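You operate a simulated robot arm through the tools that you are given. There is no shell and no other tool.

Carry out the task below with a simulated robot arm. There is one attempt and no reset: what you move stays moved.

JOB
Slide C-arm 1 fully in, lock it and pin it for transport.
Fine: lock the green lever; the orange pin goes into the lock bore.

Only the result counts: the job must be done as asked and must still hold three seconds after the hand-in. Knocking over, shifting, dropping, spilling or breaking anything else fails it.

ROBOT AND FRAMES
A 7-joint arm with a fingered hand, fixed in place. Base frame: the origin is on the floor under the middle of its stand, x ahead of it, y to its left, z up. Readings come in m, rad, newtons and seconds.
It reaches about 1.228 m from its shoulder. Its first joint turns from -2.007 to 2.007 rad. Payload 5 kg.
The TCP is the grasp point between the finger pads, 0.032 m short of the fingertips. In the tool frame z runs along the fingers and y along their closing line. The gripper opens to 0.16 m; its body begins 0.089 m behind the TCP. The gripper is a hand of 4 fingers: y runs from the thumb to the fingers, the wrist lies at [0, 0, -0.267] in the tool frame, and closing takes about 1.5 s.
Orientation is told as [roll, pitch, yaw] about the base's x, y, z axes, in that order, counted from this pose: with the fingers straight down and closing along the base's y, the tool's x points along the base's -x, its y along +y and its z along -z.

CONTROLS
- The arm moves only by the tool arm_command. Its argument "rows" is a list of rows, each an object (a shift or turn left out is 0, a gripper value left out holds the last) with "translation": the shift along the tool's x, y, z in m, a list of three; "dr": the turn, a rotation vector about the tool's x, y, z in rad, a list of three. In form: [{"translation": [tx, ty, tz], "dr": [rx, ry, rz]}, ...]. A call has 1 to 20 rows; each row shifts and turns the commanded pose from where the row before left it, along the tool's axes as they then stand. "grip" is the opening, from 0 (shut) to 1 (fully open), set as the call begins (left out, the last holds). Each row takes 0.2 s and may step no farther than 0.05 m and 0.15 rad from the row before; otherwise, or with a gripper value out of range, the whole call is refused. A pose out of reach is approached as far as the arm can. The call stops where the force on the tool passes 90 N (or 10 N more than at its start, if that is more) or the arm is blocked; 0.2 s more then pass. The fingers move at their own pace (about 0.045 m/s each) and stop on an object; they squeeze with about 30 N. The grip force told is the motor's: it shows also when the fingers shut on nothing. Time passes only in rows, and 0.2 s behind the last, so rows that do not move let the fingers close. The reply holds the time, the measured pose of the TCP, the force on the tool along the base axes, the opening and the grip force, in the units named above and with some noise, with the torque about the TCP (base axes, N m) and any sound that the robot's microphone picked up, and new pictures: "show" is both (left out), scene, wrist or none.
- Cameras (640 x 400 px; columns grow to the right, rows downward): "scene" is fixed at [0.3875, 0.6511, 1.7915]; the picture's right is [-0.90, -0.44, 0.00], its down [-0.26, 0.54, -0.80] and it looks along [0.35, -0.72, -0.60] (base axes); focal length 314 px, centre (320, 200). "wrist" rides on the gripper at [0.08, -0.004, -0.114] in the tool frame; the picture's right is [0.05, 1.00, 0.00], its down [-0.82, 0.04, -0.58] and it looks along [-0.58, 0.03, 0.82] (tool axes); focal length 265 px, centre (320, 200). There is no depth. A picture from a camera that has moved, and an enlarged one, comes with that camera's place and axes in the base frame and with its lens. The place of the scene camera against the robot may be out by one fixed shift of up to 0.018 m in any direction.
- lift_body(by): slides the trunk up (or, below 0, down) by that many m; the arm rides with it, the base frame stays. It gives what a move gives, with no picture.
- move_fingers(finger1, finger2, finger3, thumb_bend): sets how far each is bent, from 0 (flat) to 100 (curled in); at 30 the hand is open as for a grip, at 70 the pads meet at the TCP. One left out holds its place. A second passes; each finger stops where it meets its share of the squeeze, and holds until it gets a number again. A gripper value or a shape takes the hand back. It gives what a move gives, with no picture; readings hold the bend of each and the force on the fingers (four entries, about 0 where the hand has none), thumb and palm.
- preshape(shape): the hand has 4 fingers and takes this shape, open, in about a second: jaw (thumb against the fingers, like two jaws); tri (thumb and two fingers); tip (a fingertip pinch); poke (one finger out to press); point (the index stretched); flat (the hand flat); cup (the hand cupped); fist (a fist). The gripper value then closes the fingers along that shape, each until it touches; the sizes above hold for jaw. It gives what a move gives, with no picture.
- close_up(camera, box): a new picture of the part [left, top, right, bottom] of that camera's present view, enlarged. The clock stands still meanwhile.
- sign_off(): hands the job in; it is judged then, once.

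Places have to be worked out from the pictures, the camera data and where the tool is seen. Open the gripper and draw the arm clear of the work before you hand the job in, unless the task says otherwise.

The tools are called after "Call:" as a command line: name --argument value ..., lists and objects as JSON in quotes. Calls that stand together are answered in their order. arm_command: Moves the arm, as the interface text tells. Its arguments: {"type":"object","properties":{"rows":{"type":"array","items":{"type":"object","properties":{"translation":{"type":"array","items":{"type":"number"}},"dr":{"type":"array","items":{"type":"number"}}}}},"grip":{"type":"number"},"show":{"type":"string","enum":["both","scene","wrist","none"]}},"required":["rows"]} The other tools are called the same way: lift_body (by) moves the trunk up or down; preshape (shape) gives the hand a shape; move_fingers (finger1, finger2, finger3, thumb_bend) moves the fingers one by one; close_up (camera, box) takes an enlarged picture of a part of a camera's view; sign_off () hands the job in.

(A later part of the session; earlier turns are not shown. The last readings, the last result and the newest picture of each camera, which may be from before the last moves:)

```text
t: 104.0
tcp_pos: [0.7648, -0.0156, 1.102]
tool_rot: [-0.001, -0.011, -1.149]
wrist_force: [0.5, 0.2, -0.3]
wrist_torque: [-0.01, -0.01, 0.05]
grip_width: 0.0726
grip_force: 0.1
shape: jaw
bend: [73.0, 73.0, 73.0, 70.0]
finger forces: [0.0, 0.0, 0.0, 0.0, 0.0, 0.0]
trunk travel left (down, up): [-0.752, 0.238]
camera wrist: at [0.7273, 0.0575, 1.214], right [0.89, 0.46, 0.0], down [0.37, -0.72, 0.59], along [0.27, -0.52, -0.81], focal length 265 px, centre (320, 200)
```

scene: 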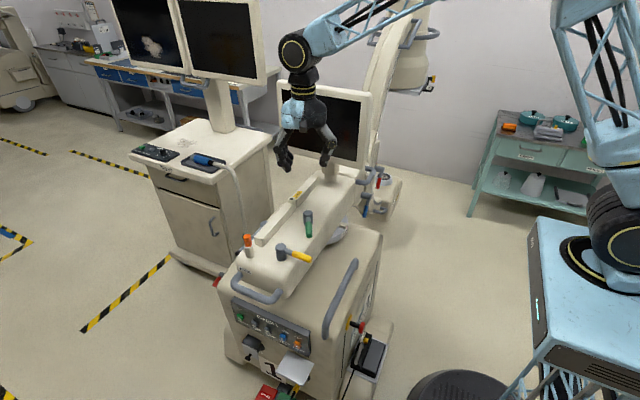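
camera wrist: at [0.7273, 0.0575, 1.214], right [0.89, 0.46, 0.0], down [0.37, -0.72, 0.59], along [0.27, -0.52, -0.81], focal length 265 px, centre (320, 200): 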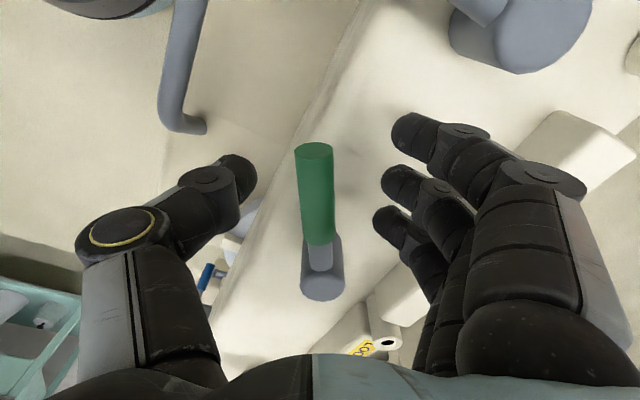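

Straddling the handle. Closing on it.

Call:
arm_command --rows '[{}, {}, {}, {}, {}, {}]' --grip 0 --show "wrist"

```text
t: 105.4
tcp_pos: [0.7651, -0.0158, 1.0999]
tool_rot: [-0.003, -0.01, -1.149]
wrist_force: [-2.4, 0.3, -3.9]
wrist_torque: [-0.01, -0.01, 0.23]
grip_width: 0.0125
grip_force: 29.5
shape: jaw
bend: [66.0, 71.0, 72.0, 70.0]
finger forces: [5.2, 9.7, 9.3, 0.1, 26.0, 0.0]
trunk travel left (down, up): [-0.752, 0.238]
camera wrist: at [0.7273, 0.0575, 1.2134], right [0.89, 0.46, 0.0], down [0.37, -0.72, 0.59], along [0.26, -0.52, -0.81], focal length 265 px, centre (320, 200)
```

wrist: 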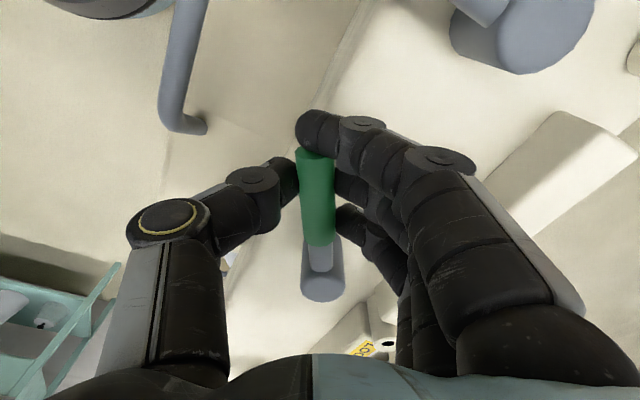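

Gripped. Now I rotate the lever back along its arc toward its original (locking) position.

Call:
arm_command --rows '[{"translation": [-0.0004, -0.0079, 0], "dr": [0, 0, -0.1]}, {"translation": [-0.0004, -0.0079, 0], "dr": [0, 0, -0.1]}, {"translation": [-0.0004, -0.0079, 0], "dr": [0, 0, -0.1]}, {"translation": [-0.0004, -0.0079, 0], "dr": [0, 0, -0.1]}, {"translation": [-0.0004, -0.0079, 0], "dr": [0, 0, -0.1]}, {"translation": [-0.0004, -0.0079, 0], "dr": [0, 0, -0.1]}, {"translation": [-0.0004, -0.0079, 0], "dr": [0, 0, -0.1]}, {"translation": [-0.0004, -0.0079, 0], "dr": [0, 0, -0.1]}, {"translation": [-0.0004, -0.0079, 0], "dr": [0, 0, -0.1]}, {"translation": [-0.0004, -0.0079, 0], "dr": [0, 0, -0.1]}, {"translation": [-0.0004, -0.0079, 0], "dr": [0, 0, -0.1]}, {}]' --show "wrist"

```text
t: 108.0
tcp_pos: [0.7197, -0.0866, 1.0998]
tool_rot: [-0.011, -0.001, -0.047]
wrist_force: [7.4, 1.1, -12.1]
wrist_torque: [0.18, -0.09, 0.11]
grip_width: 0.0097
grip_force: 30.0
shape: jaw
bend: [69.0, 71.0, 72.0, 70.0]
finger forces: [0.1, 11.9, 10.4, 0.0, 22.8, 0.1]
trunk travel left (down, up): [-0.752, 0.238]
camera wrist: at [0.6386, -0.084, 1.2142], right [0.0, 1.0, -0.01], down [0.82, 0.01, 0.58], along [0.58, -0.01, -0.82], focal length 265 px, centre (320, 200)
```

wrist: 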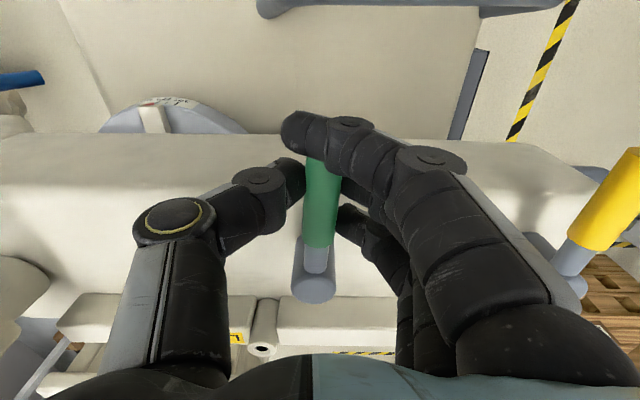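

Nearly back at the original angle with low force. I'll continue in small steps past it to find the locking end stop.

Call:
arm_command --rows '[{"translation": [-0.0001, -0.004, 0], "dr": [0, 0, -0.05]}, {"translation": [-0.0001, -0.004, 0], "dr": [0, 0, -0.05]}, {"translation": [-0.0001, -0.004, 0], "dr": [0, 0, -0.05]}, {}]' --show "wrist"

```text
t: 109.0
tcp_pos: [0.7209, -0.0955, 1.1005]
tool_rot: [-0.01, 0.0, 0.102]
wrist_force: [7.3, 13.2, -12.3]
wrist_torque: [0.37, -0.06, -0.02]
grip_width: 0.0089
grip_force: 29.5
shape: jaw
bend: [69.0, 70.0, 71.0, 70.0]
finger forces: [0.0, 15.8, 11.9, 0.0, 16.0, 0.0]
trunk travel left (down, up): [-0.752, 0.238]
camera wrist: at [0.6402, -0.1054, 1.2148], right [-0.15, 0.99, -0.01], down [0.81, 0.13, 0.58], along [0.57, 0.08, -0.82], focal length 265 px, centre (320, 200)
```

wrist: 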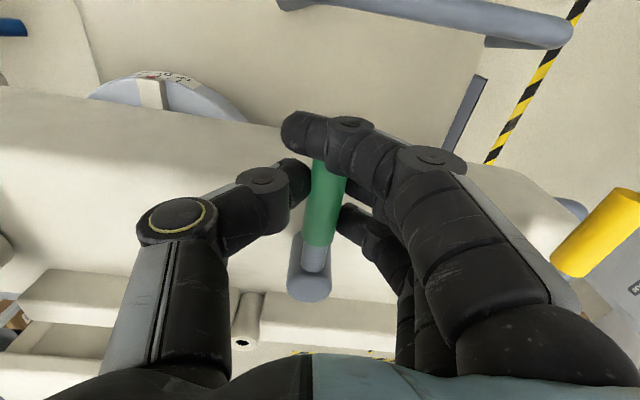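

Force is rising (13 N) and the handle starts to lag behind the hand—a sign of the stop near the original angle. Two more small steps to confirm.

Call:
arm_command --rows '[{"translation": [0, -0.004, 0], "dr": [0, 0, -0.03]}, {"translation": [0, -0.004, 0], "dr": [0, 0, -0.03]}, {}]' --show "wrist"

```text
t: 109.8
tcp_pos: [0.7223, -0.1023, 1.1028]
tool_rot: [-0.014, -0.001, 0.163]
wrist_force: [11.9, 29.1, -2.0]
wrist_torque: [0.73, -0.21, -0.02]
grip_width: 0.0098
grip_force: 29.7
shape: jaw
bend: [69.0, 69.0, 71.0, 72.0]
finger forces: [0.1, 19.4, 15.2, 0.1, 9.6, 0.0]
trunk travel left (down, up): [-0.752, 0.238]
camera wrist: at [0.6425, -0.1167, 1.2156], right [-0.21, 0.98, -0.01], down [0.8, 0.18, 0.58], along [0.57, 0.11, -0.82], focal length 265 px, centre (320, 200)
```

wrist: 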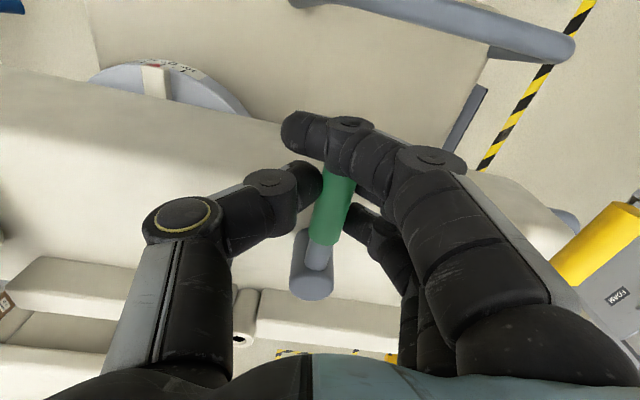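

29 N with the handle clearly held back—the lever is at its locking stop. I'll unwind the overshoot, then open the hand.

Call:
arm_command --rows '[{"translation": [0, 0.006, 0], "dr": [0, 0, 0.07]}, {"translation": [0, 0.006, 0], "dr": [0, 0, 0.07]}, {}]' --show "none"

Call:
arm_command --rows '[{}, {}, {}, {}]' --grip 0.45 --show "wrist"

```text
t: 110.6
tcp_pos: [0.7203, -0.094, 1.1026]
tool_rot: [-0.013, -0.005, 0.021]
wrist_force: [16.2, 2.1, 6.9]
wrist_torque: [0.08, -0.31, 0.31]
grip_width: 0.0108
grip_force: 29.8
shape: jaw
bend: [69.0, 70.0, 71.0, 72.0]
finger forces: [0.0, 13.3, 10.9, 0.1, 23.9, 0.1]
trunk travel left (down, up): [-0.752, 0.238]
```

```text
t: 111.6
tcp_pos: [0.7181, -0.0915, 1.1009]
tool_rot: [-0.011, -0.001, 0.021]
wrist_force: [0.7, -0.1, -0.1]
wrist_torque: [-0.01, 0.0, 0.0]
grip_width: 0.0714
grip_force: 0.1
shape: jaw
bend: [73.0, 73.0, 73.0, 70.0]
finger forces: [0.0, 0.1, 0.0, 0.0, 0.1, 0.1]
trunk travel left (down, up): [-0.752, 0.238]
camera wrist: at [0.6375, -0.0969, 1.2149], right [-0.07, 1.0, -0.01], down [0.81, 0.07, 0.58], along [0.58, 0.03, -0.82], focal length 265 px, centre (320, 200)
```

wrist: 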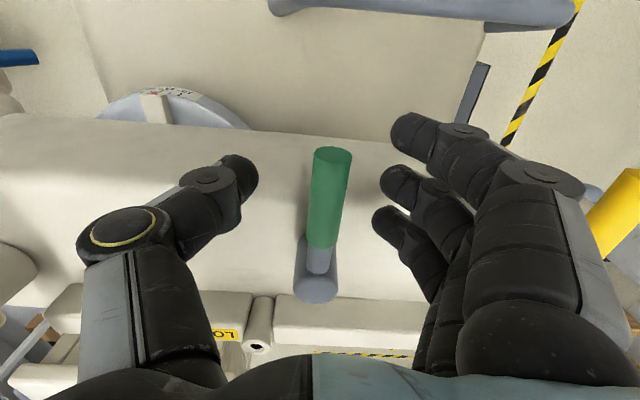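

The lever is back at 0° against its stop (locked). Now I'll rise and move to view the orange pin in its PARK holder.

Call:
arm_command --rows '[{"translation": [0, 0, -0.04]}, {"translation": [0, 0, -0.04]}, {"translation": [0, 0, -0.04]}, {"translation": [0, 0, -0.04]}, {"translation": [0, 0, -0.04], "dr": [-0.011, 0, 0.02]}, {"translation": [-0.016, 0.042, 0]}, {"translation": [-0.016, 0.042, 0]}, {"translation": [-0.016, 0.042, 0]}, {"translation": [-0.016, 0.042, 0]}, {"translation": [-0.016, 0.042, 0]}, {}]' --grip 0.8 --show "both"

Call:
close_up --camera "wrist" --box '[240, 100, 400, 220]'

Call:
close_up --camera "scene" --box '[220, 180, 340, 280]'

```text
t: 114.0
tcp_pos: [0.7983, 0.1186, 1.3012]
tool_rot: [0.0, -0.004, 0.0]
wrist_force: [0.0, -0.4, 1.2]
wrist_torque: [0.04, -0.04, 0.01]
grip_width: 0.1277
grip_force: 0.2
shape: jaw
bend: [59.0, 59.0, 59.0, 55.0]
finger forces: [0.1, 0.0, 0.1, 0.0, 0.0, 0.0]
trunk travel left (down, up): [-0.752, 0.238]
camera wrist: at [0.717, 0.1153, 1.4148], right [-0.05, 1.0, 0.0], down [0.81, 0.04, 0.58], along [0.58, 0.03, -0.81], focal length 265 px, centre (320, 200)
```

scene: 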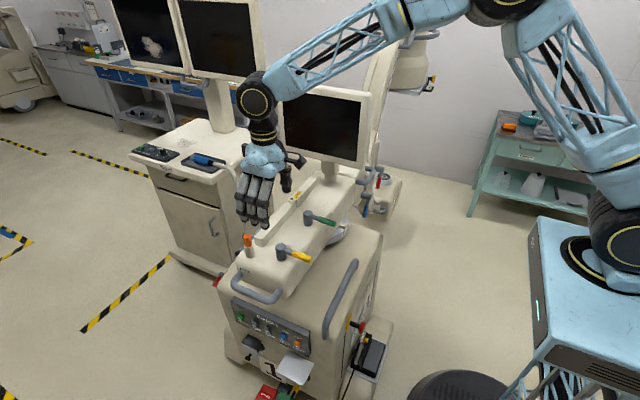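
wrist: 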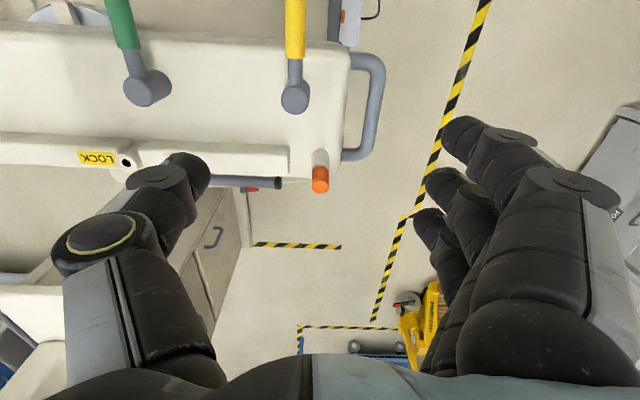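

```text
3.33 times, centred on (320, 160) of wrist
camera zoom: at [0.717, 0.1153, 1.4148], right [-0.05, 1.0, 0.0], down [0.81, 0.04, 0.58], along [0.58, 0.03, -0.81], focal length 885 px, centre (320, 333)
```

zoom: 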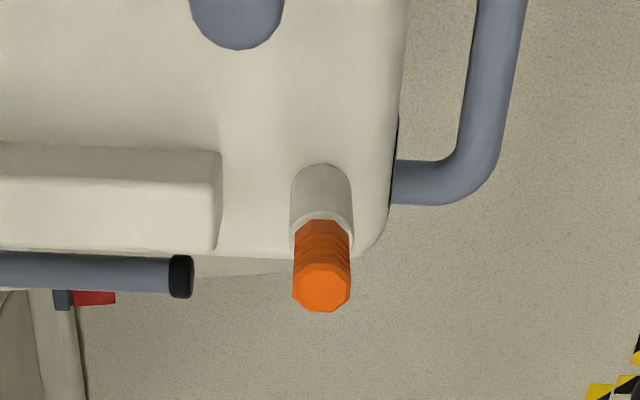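

```text
4.00 times, centred on (280, 230) of scene
camera zoom: at [0.3875, 0.6511, 1.7915], right [-0.9, -0.44, 0.0], down [-0.26, 0.54, -0.8], along [0.35, -0.72, -0.6], focal length 1256 px, centre (480, 80)
```

zoom: 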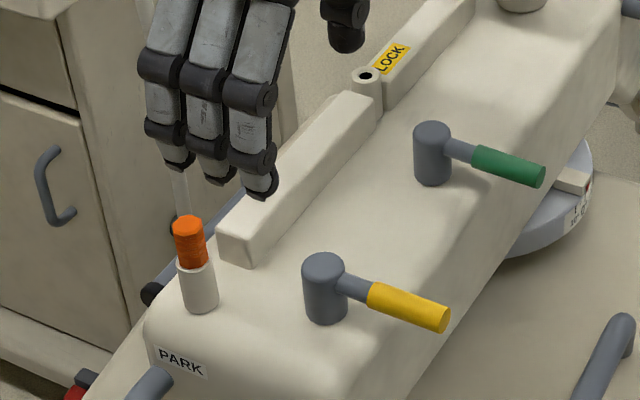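

The pin's orange grip top triangulates to [0.906, 0.1255, 1.1215], ~22 mm wide and ~38 mm tall above its holder tube. I'll try the three-finger shape, which suits a small round grip, and look at it.

Call:
preshape --shape "tri"

Call:
arm_command --rows '[{}, {}]' --show "both"

Call:
close_up --camera "scene" --box '[200, 110, 340, 250]'

```text
t: 114.9
tcp_pos: [0.7983, 0.1215, 1.3003]
tool_rot: [0.0, -0.002, 0.0]
wrist_force: [0.2, 0.0, -0.3]
wrist_torque: [-0.01, -0.03, 0.0]
grip_width: 0.1598
grip_force: 0.0
shape: tri
bend: [30.0, 30.0, 1.0, 30.0]
finger forces: [0.0, 0.0, 0.0, 0.0, 0.0, 0.0]
trunk travel left (down, up): [-0.752, 0.238]
```

```text
t: 115.5
tcp_pos: [0.7984, 0.121, 1.3004]
tool_rot: [-0.001, -0.001, 0.001]
wrist_force: [-0.2, 0.7, -0.1]
wrist_torque: [0.05, -0.02, -0.01]
grip_width: 0.1597
grip_force: 0.1
shape: tri
bend: [30.0, 30.0, 1.0, 30.0]
finger forces: [0.1, 0.1, 0.0, 0.1, 0.2, 0.1]
trunk travel left (down, up): [-0.752, 0.238]
camera wrist: at [0.7173, 0.1167, 1.4141], right [-0.05, 1.0, 0.0], down [0.81, 0.04, 0.58], along [0.58, 0.03, -0.82], focal length 265 px, centre (320, 200)
```

scene: 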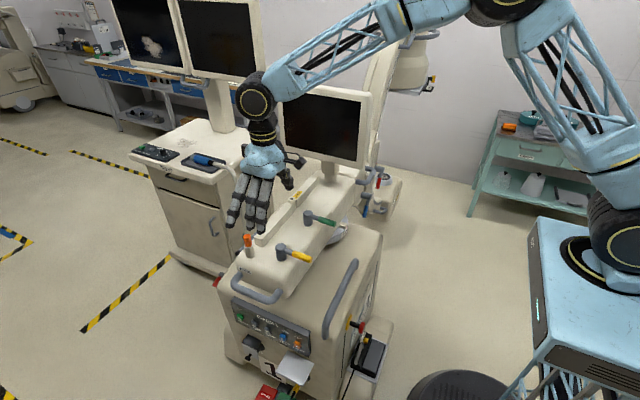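
wrist: 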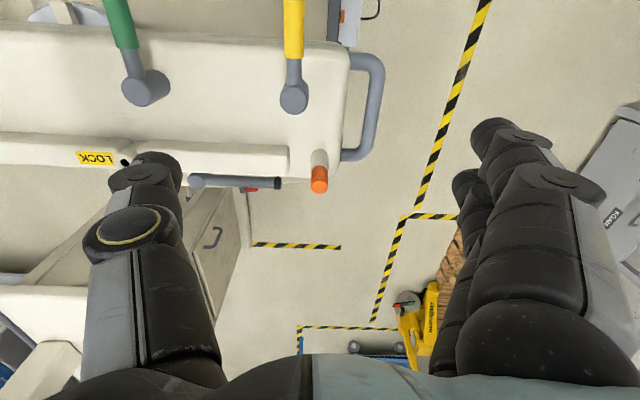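

```text
2.86 times, centred on (270, 180) of scene
camera zoom: at [0.3875, 0.6511, 1.7915], right [-0.9, -0.44, 0.0], down [-0.26, 0.54, -0.8], along [0.35, -0.72, -0.6], focal length 897 px, centre (463, 257)
```

zoom: 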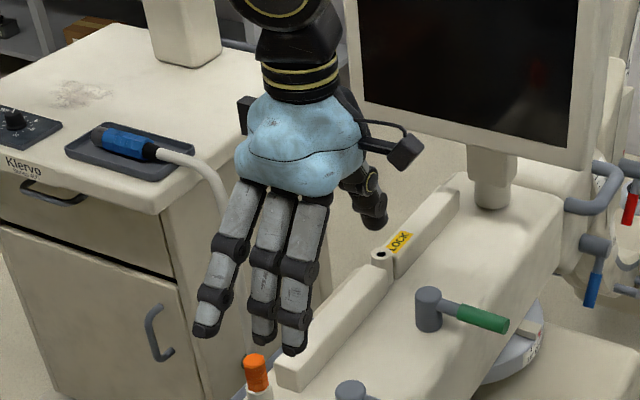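

In this shape the third finger stays extended and the index sits off-centre. I'll compare with the fingertip-pinch shape before choosing.

Call:
preshape --shape "tip"

Call:
arm_command --rows '[{}, {}, {}, {}, {}, {}, {}, {}]' --grip 0.2 --show "both"

Call:
close_up --camera "scene" --box '[200, 110, 340, 250]'

```text
t: 116.4
tcp_pos: [0.7997, 0.1201, 1.3007]
tool_rot: [0.001, -0.001, 0.001]
wrist_force: [0.4, 1.0, 0.5]
wrist_torque: [-0.04, -0.01, 0.01]
grip_width: 0.1596
grip_force: 0.1
shape: tip
bend: [1.0, 30.0, 1.0, 30.0]
finger forces: [0.0, 0.0, 0.0, 0.0, 0.1, 0.0]
trunk travel left (down, up): [-0.752, 0.238]
```

```text
t: 118.2
tcp_pos: [0.7999, 0.1204, 1.3008]
tool_rot: [-0.001, -0.001, 0.0]
wrist_force: [0.0, -0.4, 0.7]
wrist_torque: [-0.01, 0.03, 0.03]
grip_width: 0.0326
grip_force: 0.1
shape: tip
bend: [1.0, 73.0, 1.0, 70.0]
finger forces: [0.0, 0.0, 0.1, 0.0, 0.0, 0.0]
trunk travel left (down, up): [-0.752, 0.238]
camera wrist: at [0.7174, 0.1166, 1.4141], right [-0.05, 1.0, 0.0], down [0.81, 0.04, 0.58], along [0.58, 0.03, -0.82], focal length 265 px, centre (320, 200)
```

scene: 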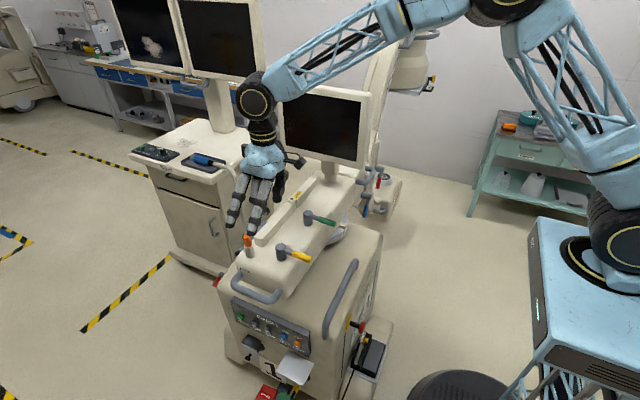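
wrist: 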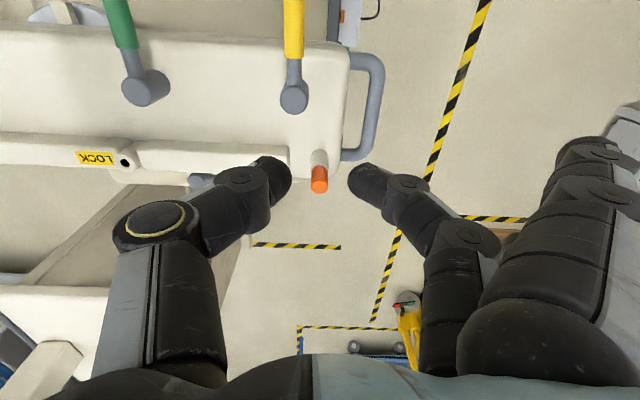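

```text
2.86 times, centred on (270, 180) of scene
camera zoom: at [0.3875, 0.6511, 1.7915], right [-0.9, -0.44, 0.0], down [-0.26, 0.54, -0.8], along [0.35, -0.72, -0.6], focal length 897 px, centre (463, 257)
```

zoom: 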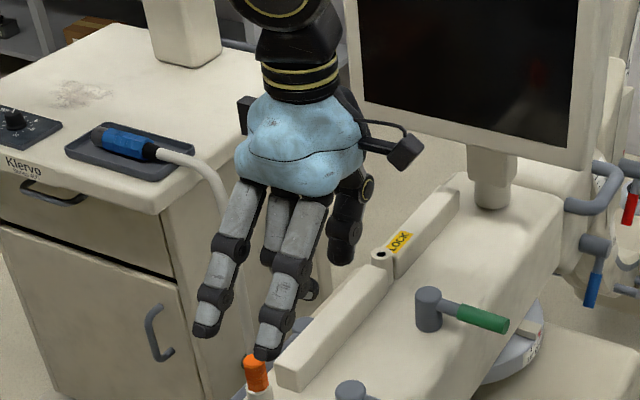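

The tip pinch (thumb + middle finger) is centred on the TCP with the other fingers spread away. With yaw -90° those spread fingers will hang off the housing's open +x side, so I'll use this and turn the hand now.

Call:
arm_command --rows '[{"dr": [0, 0, 0.1428]}, {"dr": [0, 0, 0.1428]}, {"dr": [0, 0, 0.1428]}, {"dr": [0, 0, 0.1428]}, {"dr": [0, 0, 0.1428]}, {"dr": [0, 0, 0.1428]}, {"dr": [0, 0, 0.1428]}, {"dr": [0, 0, 0.1428]}, {"dr": [0, 0, 0.1428]}, {"dr": [0, 0, 0.1428]}, {"dr": [0, 0, 0.1428]}, {"translation": [0, 0.04, 0]}, {"translation": [0, 0.04, 0]}, {}]' --grip 0.4 --show "both"

Call:
close_up --camera "wrist" --box '[240, 60, 400, 180]'

```text
t: 121.2
tcp_pos: [0.8793, 0.1191, 1.3021]
tool_rot: [0.001, -0.001, -1.569]
wrist_force: [-1.1, -0.2, 0.2]
wrist_torque: [0.0, -0.02, -0.01]
grip_width: 0.0635
grip_force: 0.1
shape: tip
bend: [1.0, 73.0, 1.0, 70.0]
finger forces: [0.0, 0.0, 0.0, 0.1, 0.0, 0.0]
trunk travel left (down, up): [-0.752, 0.238]
camera wrist: at [0.8732, 0.2002, 1.4162], right [1.0, 0.05, 0.0], down [0.04, -0.82, 0.58], along [0.03, -0.58, -0.82], focal length 265 px, centre (320, 200)
```

scene: 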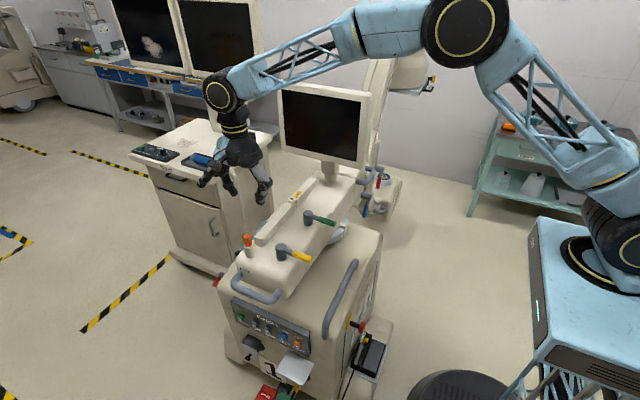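
wrist: 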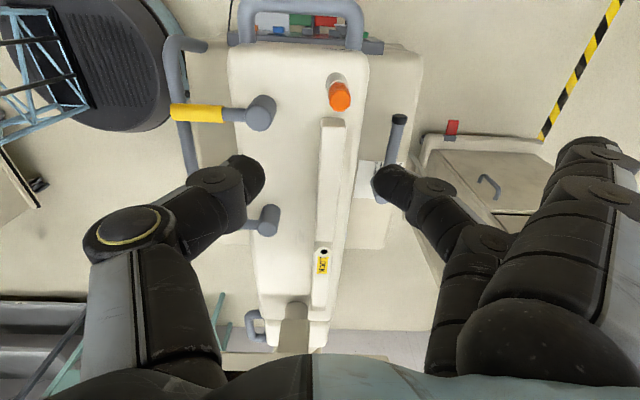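

```text
3.33 times, centred on (320, 120) of wrist
camera zoom: at [0.8732, 0.2002, 1.4162], right [1.0, 0.05, 0.0], down [0.04, -0.82, 0.58], along [0.03, -0.58, -0.82], focal length 885 px, centre (320, 467)
```

zoom: 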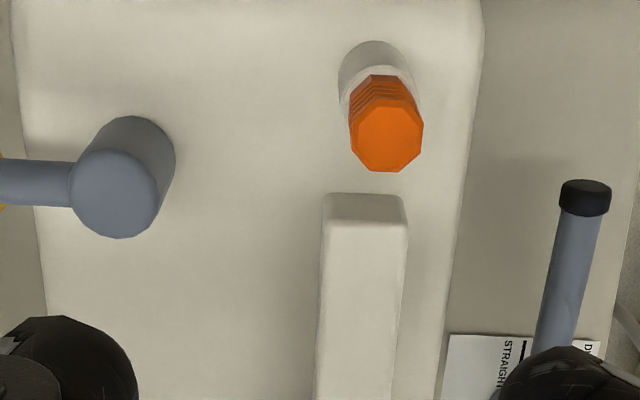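

This view refines the pin: axis at [0.899, 0.125], top z≈1.128, orange bottom z≈1.083. I'll centre over it and come down partway to check alignment.

Call:
arm_command --rows '[{"translation": [0.006, 0.02, 0]}, {"translation": [0, 0, 0.04]}, {"translation": [0, 0, 0.04]}, {"translation": [0, 0, 0.03]}, {}]' --show "both"

Call:
close_up --camera "wrist" --box '[220, 80, 420, 220]'

Call:
close_up --camera "scene" --box '[190, 160, 320, 270]'

```text
t: 122.4
tcp_pos: [0.8968, 0.1251, 1.1932]
tool_rot: [0.005, 0.0, -1.569]
wrist_force: [0.3, -0.9, -0.1]
wrist_torque: [-0.01, -0.01, -0.01]
grip_width: 0.0636
grip_force: 0.1
shape: tip
bend: [1.0, 73.0, 1.0, 70.0]
finger forces: [0.0, 0.0, 0.0, 0.0, 0.1, 0.0]
trunk travel left (down, up): [-0.752, 0.238]
camera wrist: at [0.8927, 0.206, 1.3062], right [1.0, 0.05, 0.0], down [0.04, -0.82, 0.58], along [0.03, -0.58, -0.82], focal length 265 px, centre (320, 200)
```

scene: 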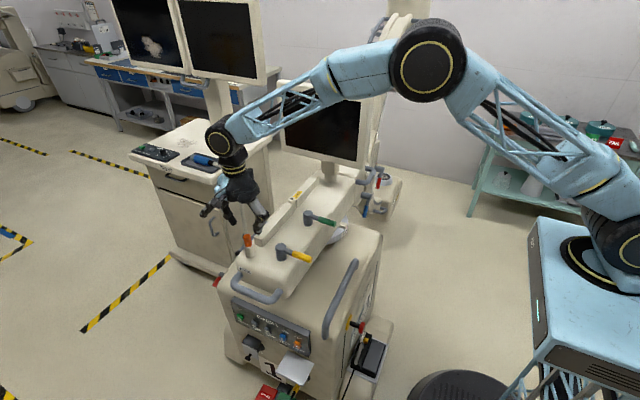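
wrist: 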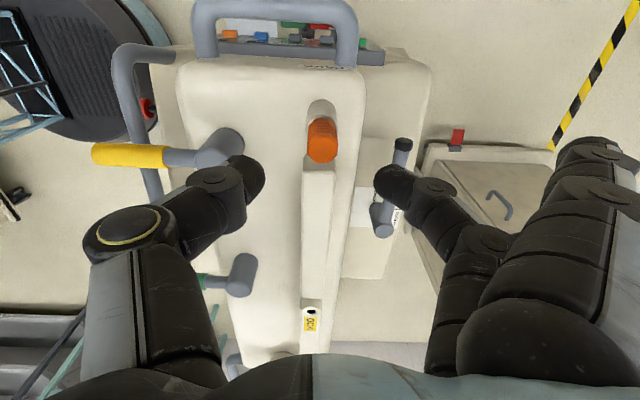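

```text
2.86 times, centred on (320, 150) of wrist
camera zoom: at [0.8927, 0.206, 1.3062], right [1.0, 0.05, 0.0], down [0.04, -0.82, 0.58], along [0.03, -0.58, -0.82], focal length 758 px, centre (320, 343)
```

zoom: 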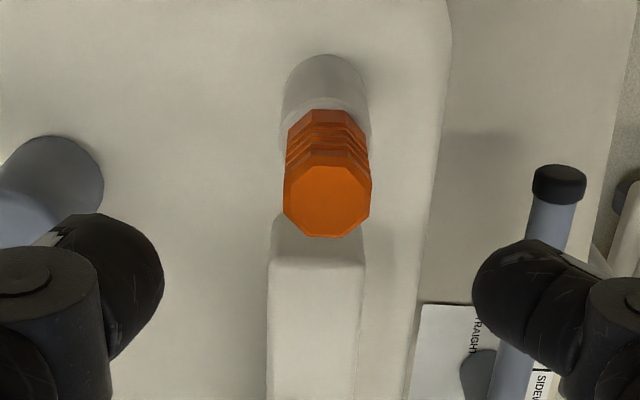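

```text
3.64 times, centred on (255, 215) of scene
camera zoom: at [0.3875, 0.6511, 1.7915], right [-0.9, -0.44, 0.0], down [-0.26, 0.54, -0.8], along [0.35, -0.72, -0.6], focal length 1142 px, centre (556, 146)
```

zoom: 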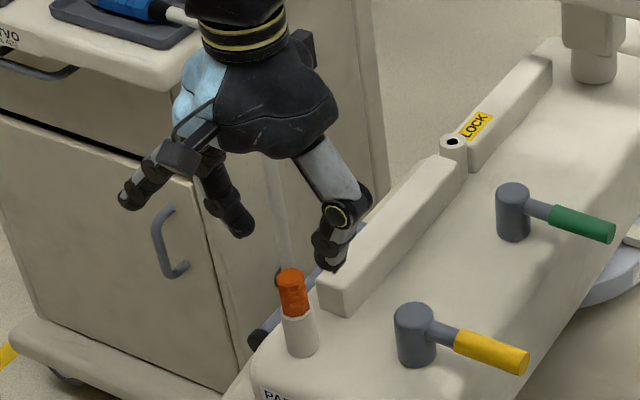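

Pin centre reads x≈0.899, y≈0.1246—nearly centred between thumb and finger. Descend to grip height (TCP z≈1.127).

Call:
arm_command --rows '[{"translation": [0, 0.002, 0.022]}, {"translation": [0, 0, 0.022]}, {"translation": [0, 0, 0.02]}, {}]' --show "both"

Call:
close_up --camera "scene" --box '[190, 180, 320, 290]'

```text
t: 123.4
tcp_pos: [0.9003, 0.1244, 1.1276]
tool_rot: [0.005, 0.0, -1.571]
wrist_force: [0.0, 0.0, -0.3]
wrist_torque: [0.01, -0.04, 0.0]
grip_width: 0.0633
grip_force: 0.2
shape: tip
bend: [1.0, 73.0, 1.0, 70.0]
finger forces: [0.0, 0.0, 0.0, 0.1, 0.1, 0.1]
trunk travel left (down, up): [-0.752, 0.238]
camera wrist: at [0.8949, 0.2064, 1.2423], right [1.0, 0.05, 0.0], down [0.04, -0.82, 0.58], along [0.03, -0.58, -0.82], focal length 265 px, centre (320, 200)
```

scene: 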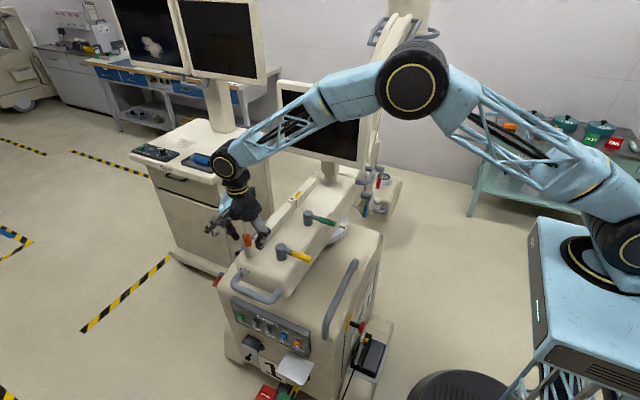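
wrist: 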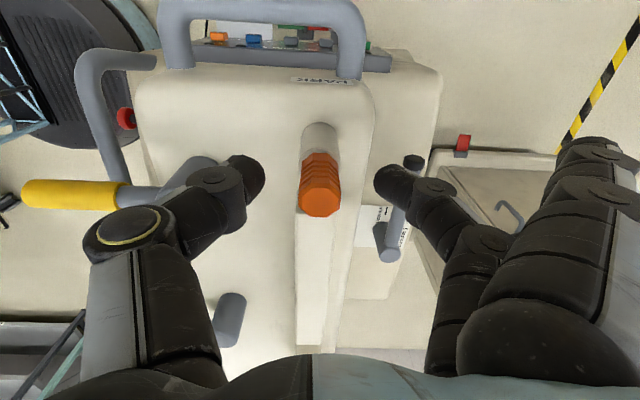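

```text
3.64 times, centred on (255, 235) of scene
camera zoom: at [0.3875, 0.6511, 1.7915], right [-0.9, -0.44, 0.0], down [-0.26, 0.54, -0.8], along [0.35, -0.72, -0.6], focal length 1142 px, centre (556, 73)
```

zoom: 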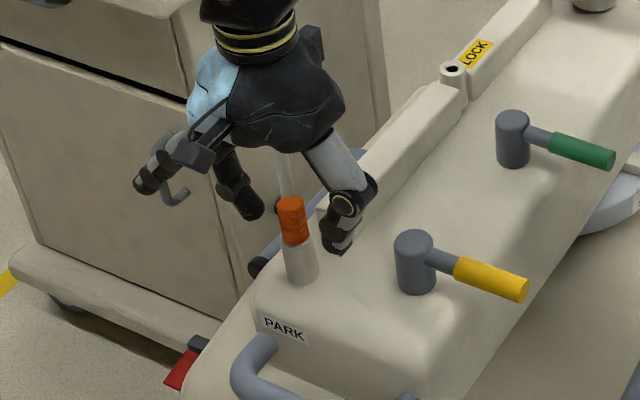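

Fingertips are level with the lower half of the orange grip, centred. Closing on the pin.

Call:
arm_command --rows '[{}, {}, {}, {}, {}, {}, {}]' --grip 0 --show "both"

Call:
close_up --camera "wrist" --box '[220, 110, 420, 250]'

```text
t: 125.0
tcp_pos: [0.9005, 0.1251, 1.1277]
tool_rot: [0.001, 0.001, -1.569]
wrist_force: [0.9, 0.2, 0.2]
wrist_torque: [-0.02, -0.01, 0.03]
grip_width: 0.0166
grip_force: 29.9
shape: tip
bend: [28.0, 72.0, 28.0, 70.0]
finger forces: [0.1, 26.8, 0.0, 0.0, 26.8, 0.0]
trunk travel left (down, up): [-0.752, 0.238]
camera wrist: at [0.8952, 0.2064, 1.242], right [1.0, 0.05, 0.0], down [0.04, -0.82, 0.58], along [0.03, -0.58, -0.82], focal length 265 px, centre (320, 200)
```

scene: 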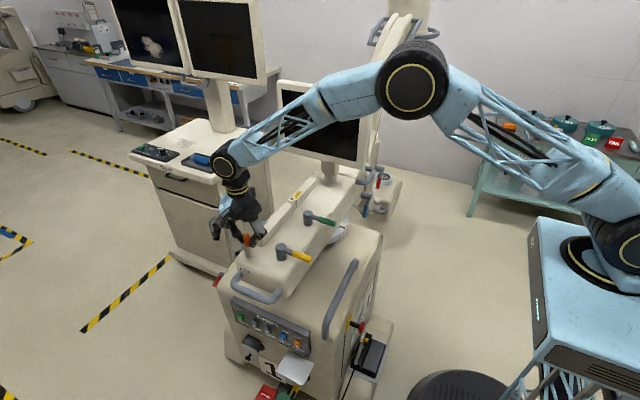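
wrist: 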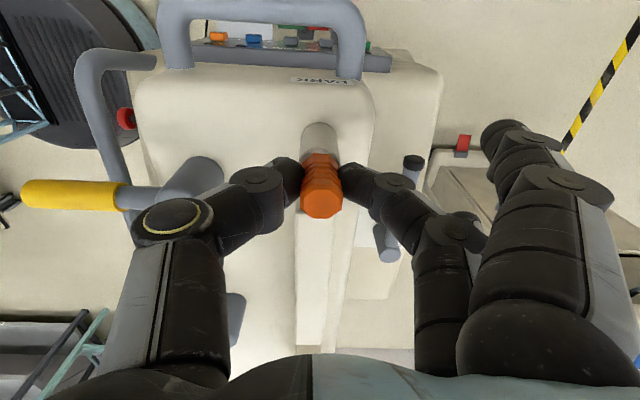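

```text
2.86 times, centred on (320, 180) of wrist
camera zoom: at [0.8952, 0.2064, 1.242], right [1.0, 0.05, 0.0], down [0.04, -0.82, 0.58], along [0.03, -0.58, -0.82], focal length 758 px, centre (320, 257)
```

zoom: 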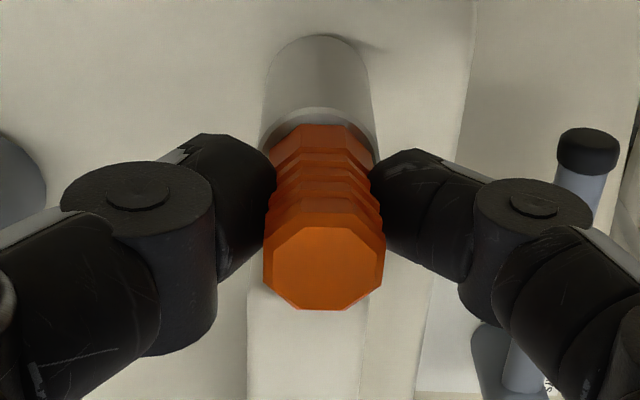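

The pin is firmly pinched (27 N each side). I'll lift it straight up, slowly at first, watching the force.

Call:
arm_command --rows '[{"translation": [0, 0, -0.01]}, {"translation": [0, 0, -0.01]}, {"translation": [0, 0, -0.01]}, {"translation": [0, 0, -0.01]}, {}]' --show "both"

Call:
close_up --camera "scene" --box '[190, 180, 320, 290]'

```text
t: 126.2
tcp_pos: [0.9009, 0.1269, 1.1683]
tool_rot: [0.003, -0.001, -1.568]
wrist_force: [0.1, 0.1, -0.8]
wrist_torque: [0.03, 0.0, -0.02]
grip_width: 0.0166
grip_force: 30.0
shape: tip
bend: [28.0, 72.0, 28.0, 70.0]
finger forces: [0.0, 26.8, 0.0, 0.1, 26.8, 0.1]
trunk travel left (down, up): [-0.752, 0.238]
camera wrist: at [0.895, 0.2069, 1.2815], right [1.0, 0.05, 0.0], down [0.04, -0.82, 0.58], along [0.03, -0.58, -0.82], focal length 265 px, centre (320, 200)
```

scene: 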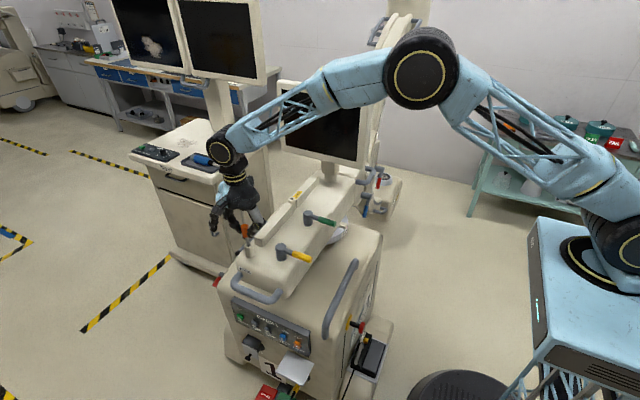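
wrist: 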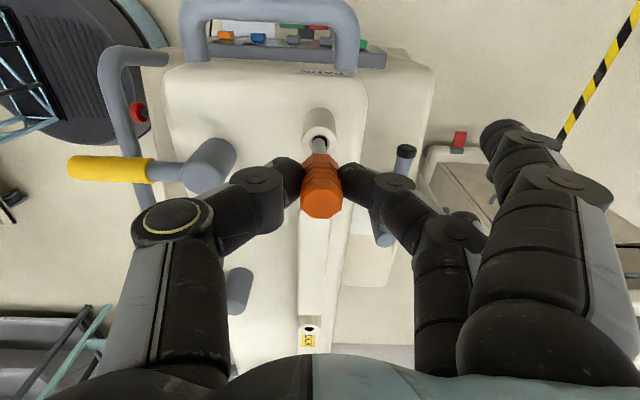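

```text
3.64 times, centred on (255, 235) of scene
camera zoom: at [0.3875, 0.6511, 1.7915], right [-0.9, -0.44, 0.0], down [-0.26, 0.54, -0.8], along [0.35, -0.72, -0.6], focal length 1142 px, centre (556, 73)
```

zoom: 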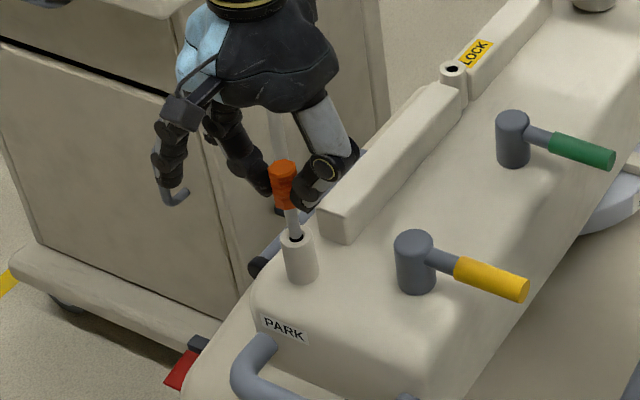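

The pin comes up with its steel shaft showing and no resistance. Continuing to lift until the shaft clears the holder.

Call:
arm_command --rows '[{"translation": [0, 0, -0.015]}, {"translation": [0, 0, -0.015]}, {"translation": [0, 0, -0.015]}, {"translation": [0, 0, -0.015]}, {"translation": [0, 0, -0.015]}, {"translation": [0, 0, -0.015]}, {}]' --show "both"

Call:
close_up --camera "scene" --box '[190, 160, 320, 270]'

Call:
close_up --camera "wrist" --box '[220, 80, 420, 220]'

```text
t: 127.8
tcp_pos: [0.9012, 0.1256, 1.2585]
tool_rot: [0.003, 0.0, -1.568]
wrist_force: [0.4, -0.4, -0.1]
wrist_torque: [0.0, 0.01, -0.01]
grip_width: 0.0167
grip_force: 30.1
shape: tip
bend: [28.0, 72.0, 28.0, 70.0]
finger forces: [0.0, 26.8, 0.1, 0.0, 26.8, 0.0]
trunk travel left (down, up): [-0.752, 0.238]
camera wrist: at [0.8954, 0.2068, 1.3714], right [1.0, 0.05, 0.0], down [0.04, -0.82, 0.58], along [0.03, -0.58, -0.82], focal length 265 px, centre (320, 200)
```

scene: 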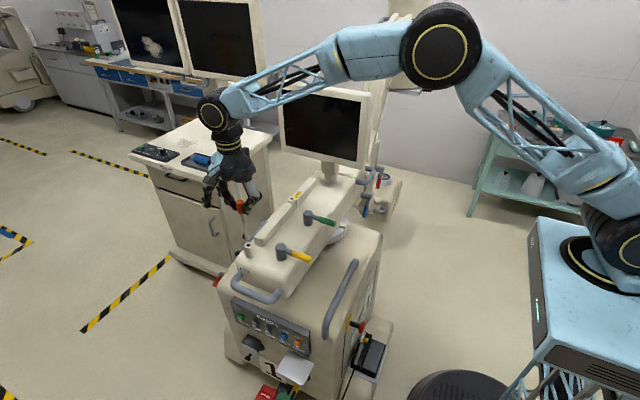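
wrist: 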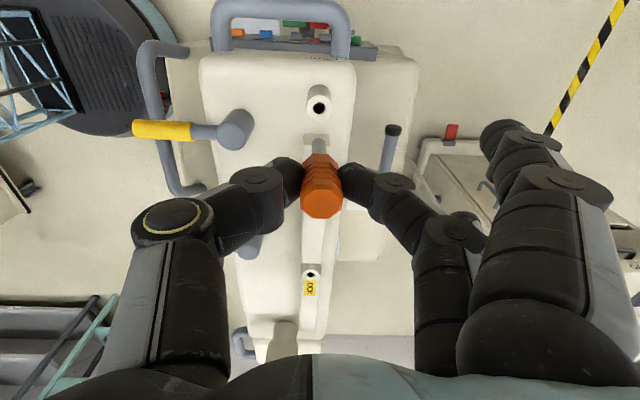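

```text
3.64 times, centred on (255, 215) of scene
camera zoom: at [0.3875, 0.6511, 1.7915], right [-0.9, -0.44, 0.0], down [-0.26, 0.54, -0.8], along [0.35, -0.72, -0.6], focal length 1142 px, centre (556, 146)
```

zoom: 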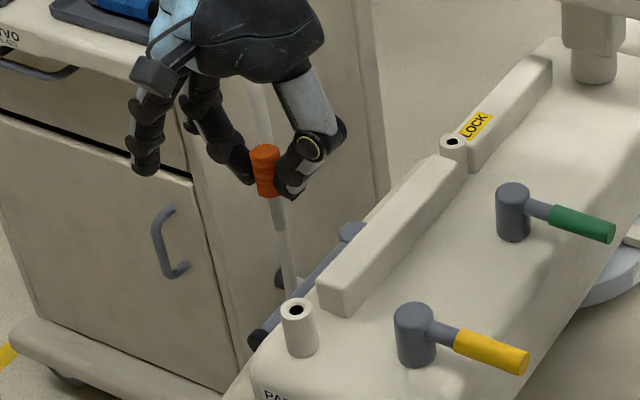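

```text
2.86 times, centred on (320, 150) of wrist
camera zoom: at [0.8954, 0.2068, 1.3714], right [1.0, 0.05, 0.0], down [0.04, -0.82, 0.58], along [0.03, -0.58, -0.82], focal length 758 px, centre (320, 343)
```

zoom: 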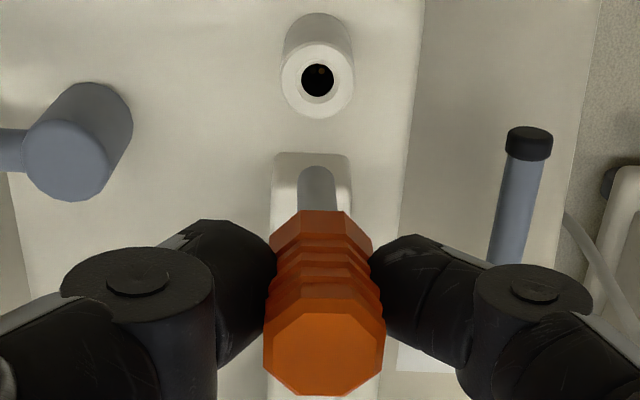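

The pin is out: shaft ~41 mm below the orange, ~10 mm thick, and the empty PARK hole is visible (top z≈1.088). I'll carry it at this height over to the lock bore near [0.888, -0.135].

Call:
arm_command --rows '[{"translation": [-0.037, -0.002, 0]}, {"translation": [-0.037, -0.002, 0]}, {"translation": [-0.037, -0.002, 0]}, {"translation": [-0.037, -0.002, 0]}, {"translation": [-0.037, -0.002, 0]}, {"translation": [-0.037, -0.002, 0]}, {"translation": [-0.036, -0.001, 0]}, {}, {}]' --show "both"

Call:
close_up --camera "wrist" --box '[260, 80, 380, 160]'

Call:
close_up --camera "scene" --box '[240, 130, 370, 240]'

```text
t: 129.8
tcp_pos: [0.8876, -0.1338, 1.2578]
tool_rot: [0.001, 0.0, -1.57]
wrist_force: [0.2, -0.2, -0.7]
wrist_torque: [0.03, -0.02, -0.03]
grip_width: 0.0165
grip_force: 30.4
shape: tip
bend: [28.0, 72.0, 28.0, 70.0]
finger forces: [0.0, 26.7, 0.0, 0.1, 26.7, 0.0]
trunk travel left (down, up): [-0.752, 0.238]
camera wrist: at [0.8825, -0.0533, 1.3716], right [1.0, 0.05, 0.0], down [0.04, -0.82, 0.58], along [0.03, -0.58, -0.82], focal length 265 px, centre (320, 200)
```

scene: 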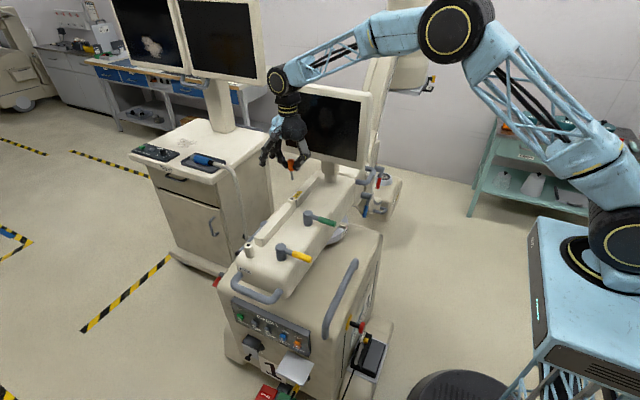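
wrist: 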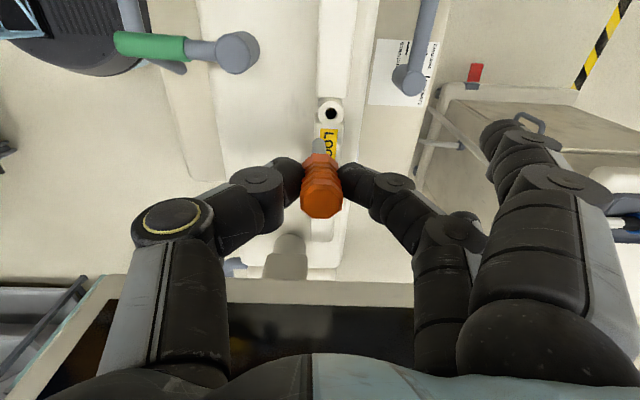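

```text
5.00 times, centred on (320, 120) of wrist
camera zoom: at [0.8825, -0.0533, 1.3716], right [1.0, 0.05, 0.0], down [0.04, -0.82, 0.58], along [0.03, -0.58, -0.82], focal length 1327 px, centre (320, 600)
```

zoom: 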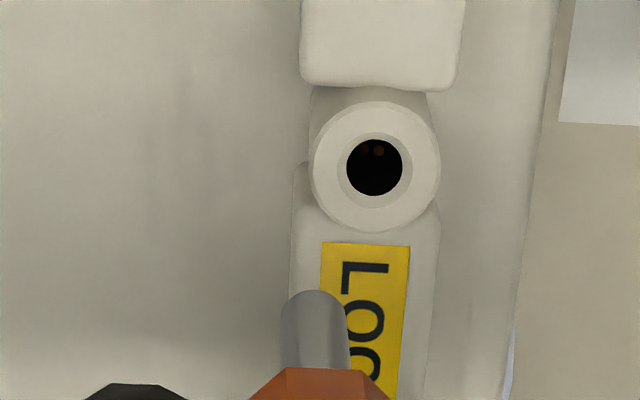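

```text
3.64 times, centred on (305, 185) of scene
camera zoom: at [0.3875, 0.6511, 1.7915], right [-0.9, -0.44, 0.0], down [-0.26, 0.54, -0.8], along [0.35, -0.72, -0.6], focal length 1142 px, centre (374, 254)
```

zoom: 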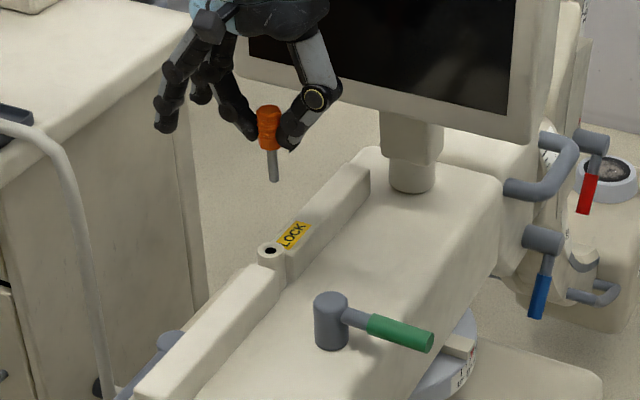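

The bore is ~11.6 mm further in +x and a few mm further in -y than the pin axis (bore hole ~11.4 mm vs shaft ~10.4 mm, so alignment must be fine). I'll shift, then descend to leave the tip ~1 cm above the bore and re-measure.

Call:
arm_command --rows '[{"translation": [-0.005, 0.0116, 0]}, {"translation": [0, 0, 0.025]}, {"translation": [0, 0, 0.025]}, {"translation": [0, 0, 0.02]}, {}, {}]' --show "wrist"

Call:
close_up --camera "wrist" --box '[280, 100, 360, 160]'

Call:
close_up --camera "scene" --box '[270, 160, 330, 210]'

```text
t: 131.2
tcp_pos: [0.8995, -0.1378, 1.1884]
tool_rot: [0.001, -0.002, -1.568]
wrist_force: [0.0, 0.5, 0.0]
wrist_torque: [-0.03, -0.01, 0.01]
grip_width: 0.0165
grip_force: 29.8
shape: tip
bend: [28.0, 72.0, 28.0, 70.0]
finger forces: [0.1, 26.8, 0.0, 0.1, 26.8, 0.0]
trunk travel left (down, up): [-0.752, 0.238]
camera wrist: at [0.8946, -0.0574, 1.3015], right [1.0, 0.05, 0.0], down [0.04, -0.82, 0.58], along [0.03, -0.58, -0.82], focal length 265 px, centre (320, 200)
```

wrist: 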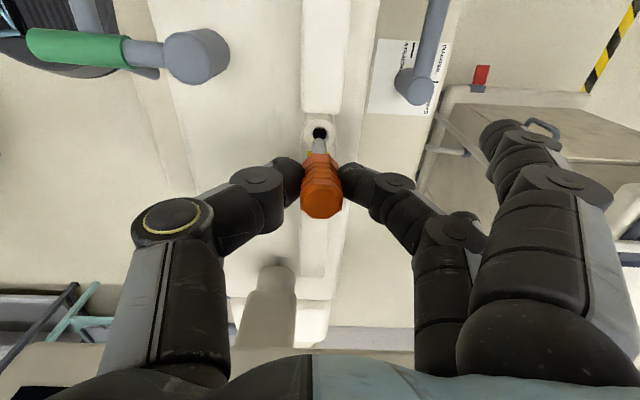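

```text
6.67 times, centred on (320, 130) of wrist
camera zoom: at [0.8946, -0.0574, 1.3015], right [1.0, 0.05, 0.0], down [0.04, -0.82, 0.58], along [0.03, -0.58, -0.82], focal length 1769 px, centre (320, 667)
```

zoom: 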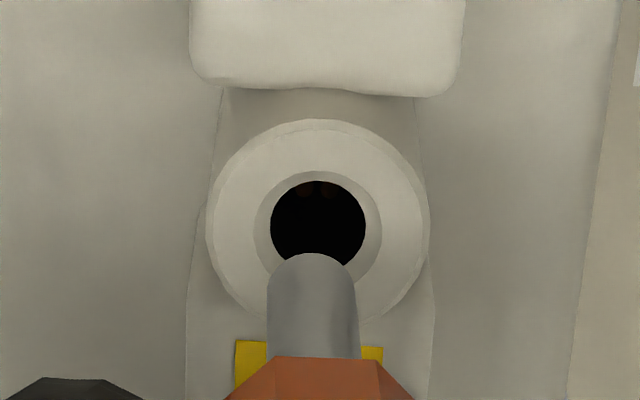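

```text
8.00 times, centred on (300, 185) of scene
camera zoom: at [0.3875, 0.6511, 1.7915], right [-0.9, -0.44, 0.0], down [-0.26, 0.54, -0.8], along [0.35, -0.72, -0.6], focal length 2512 px, centre (480, 320)
```

zoom: 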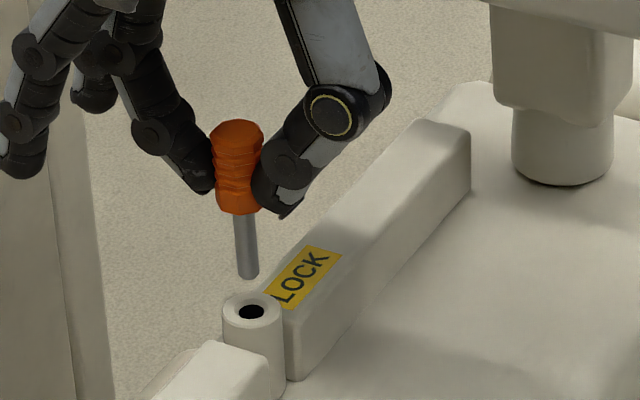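

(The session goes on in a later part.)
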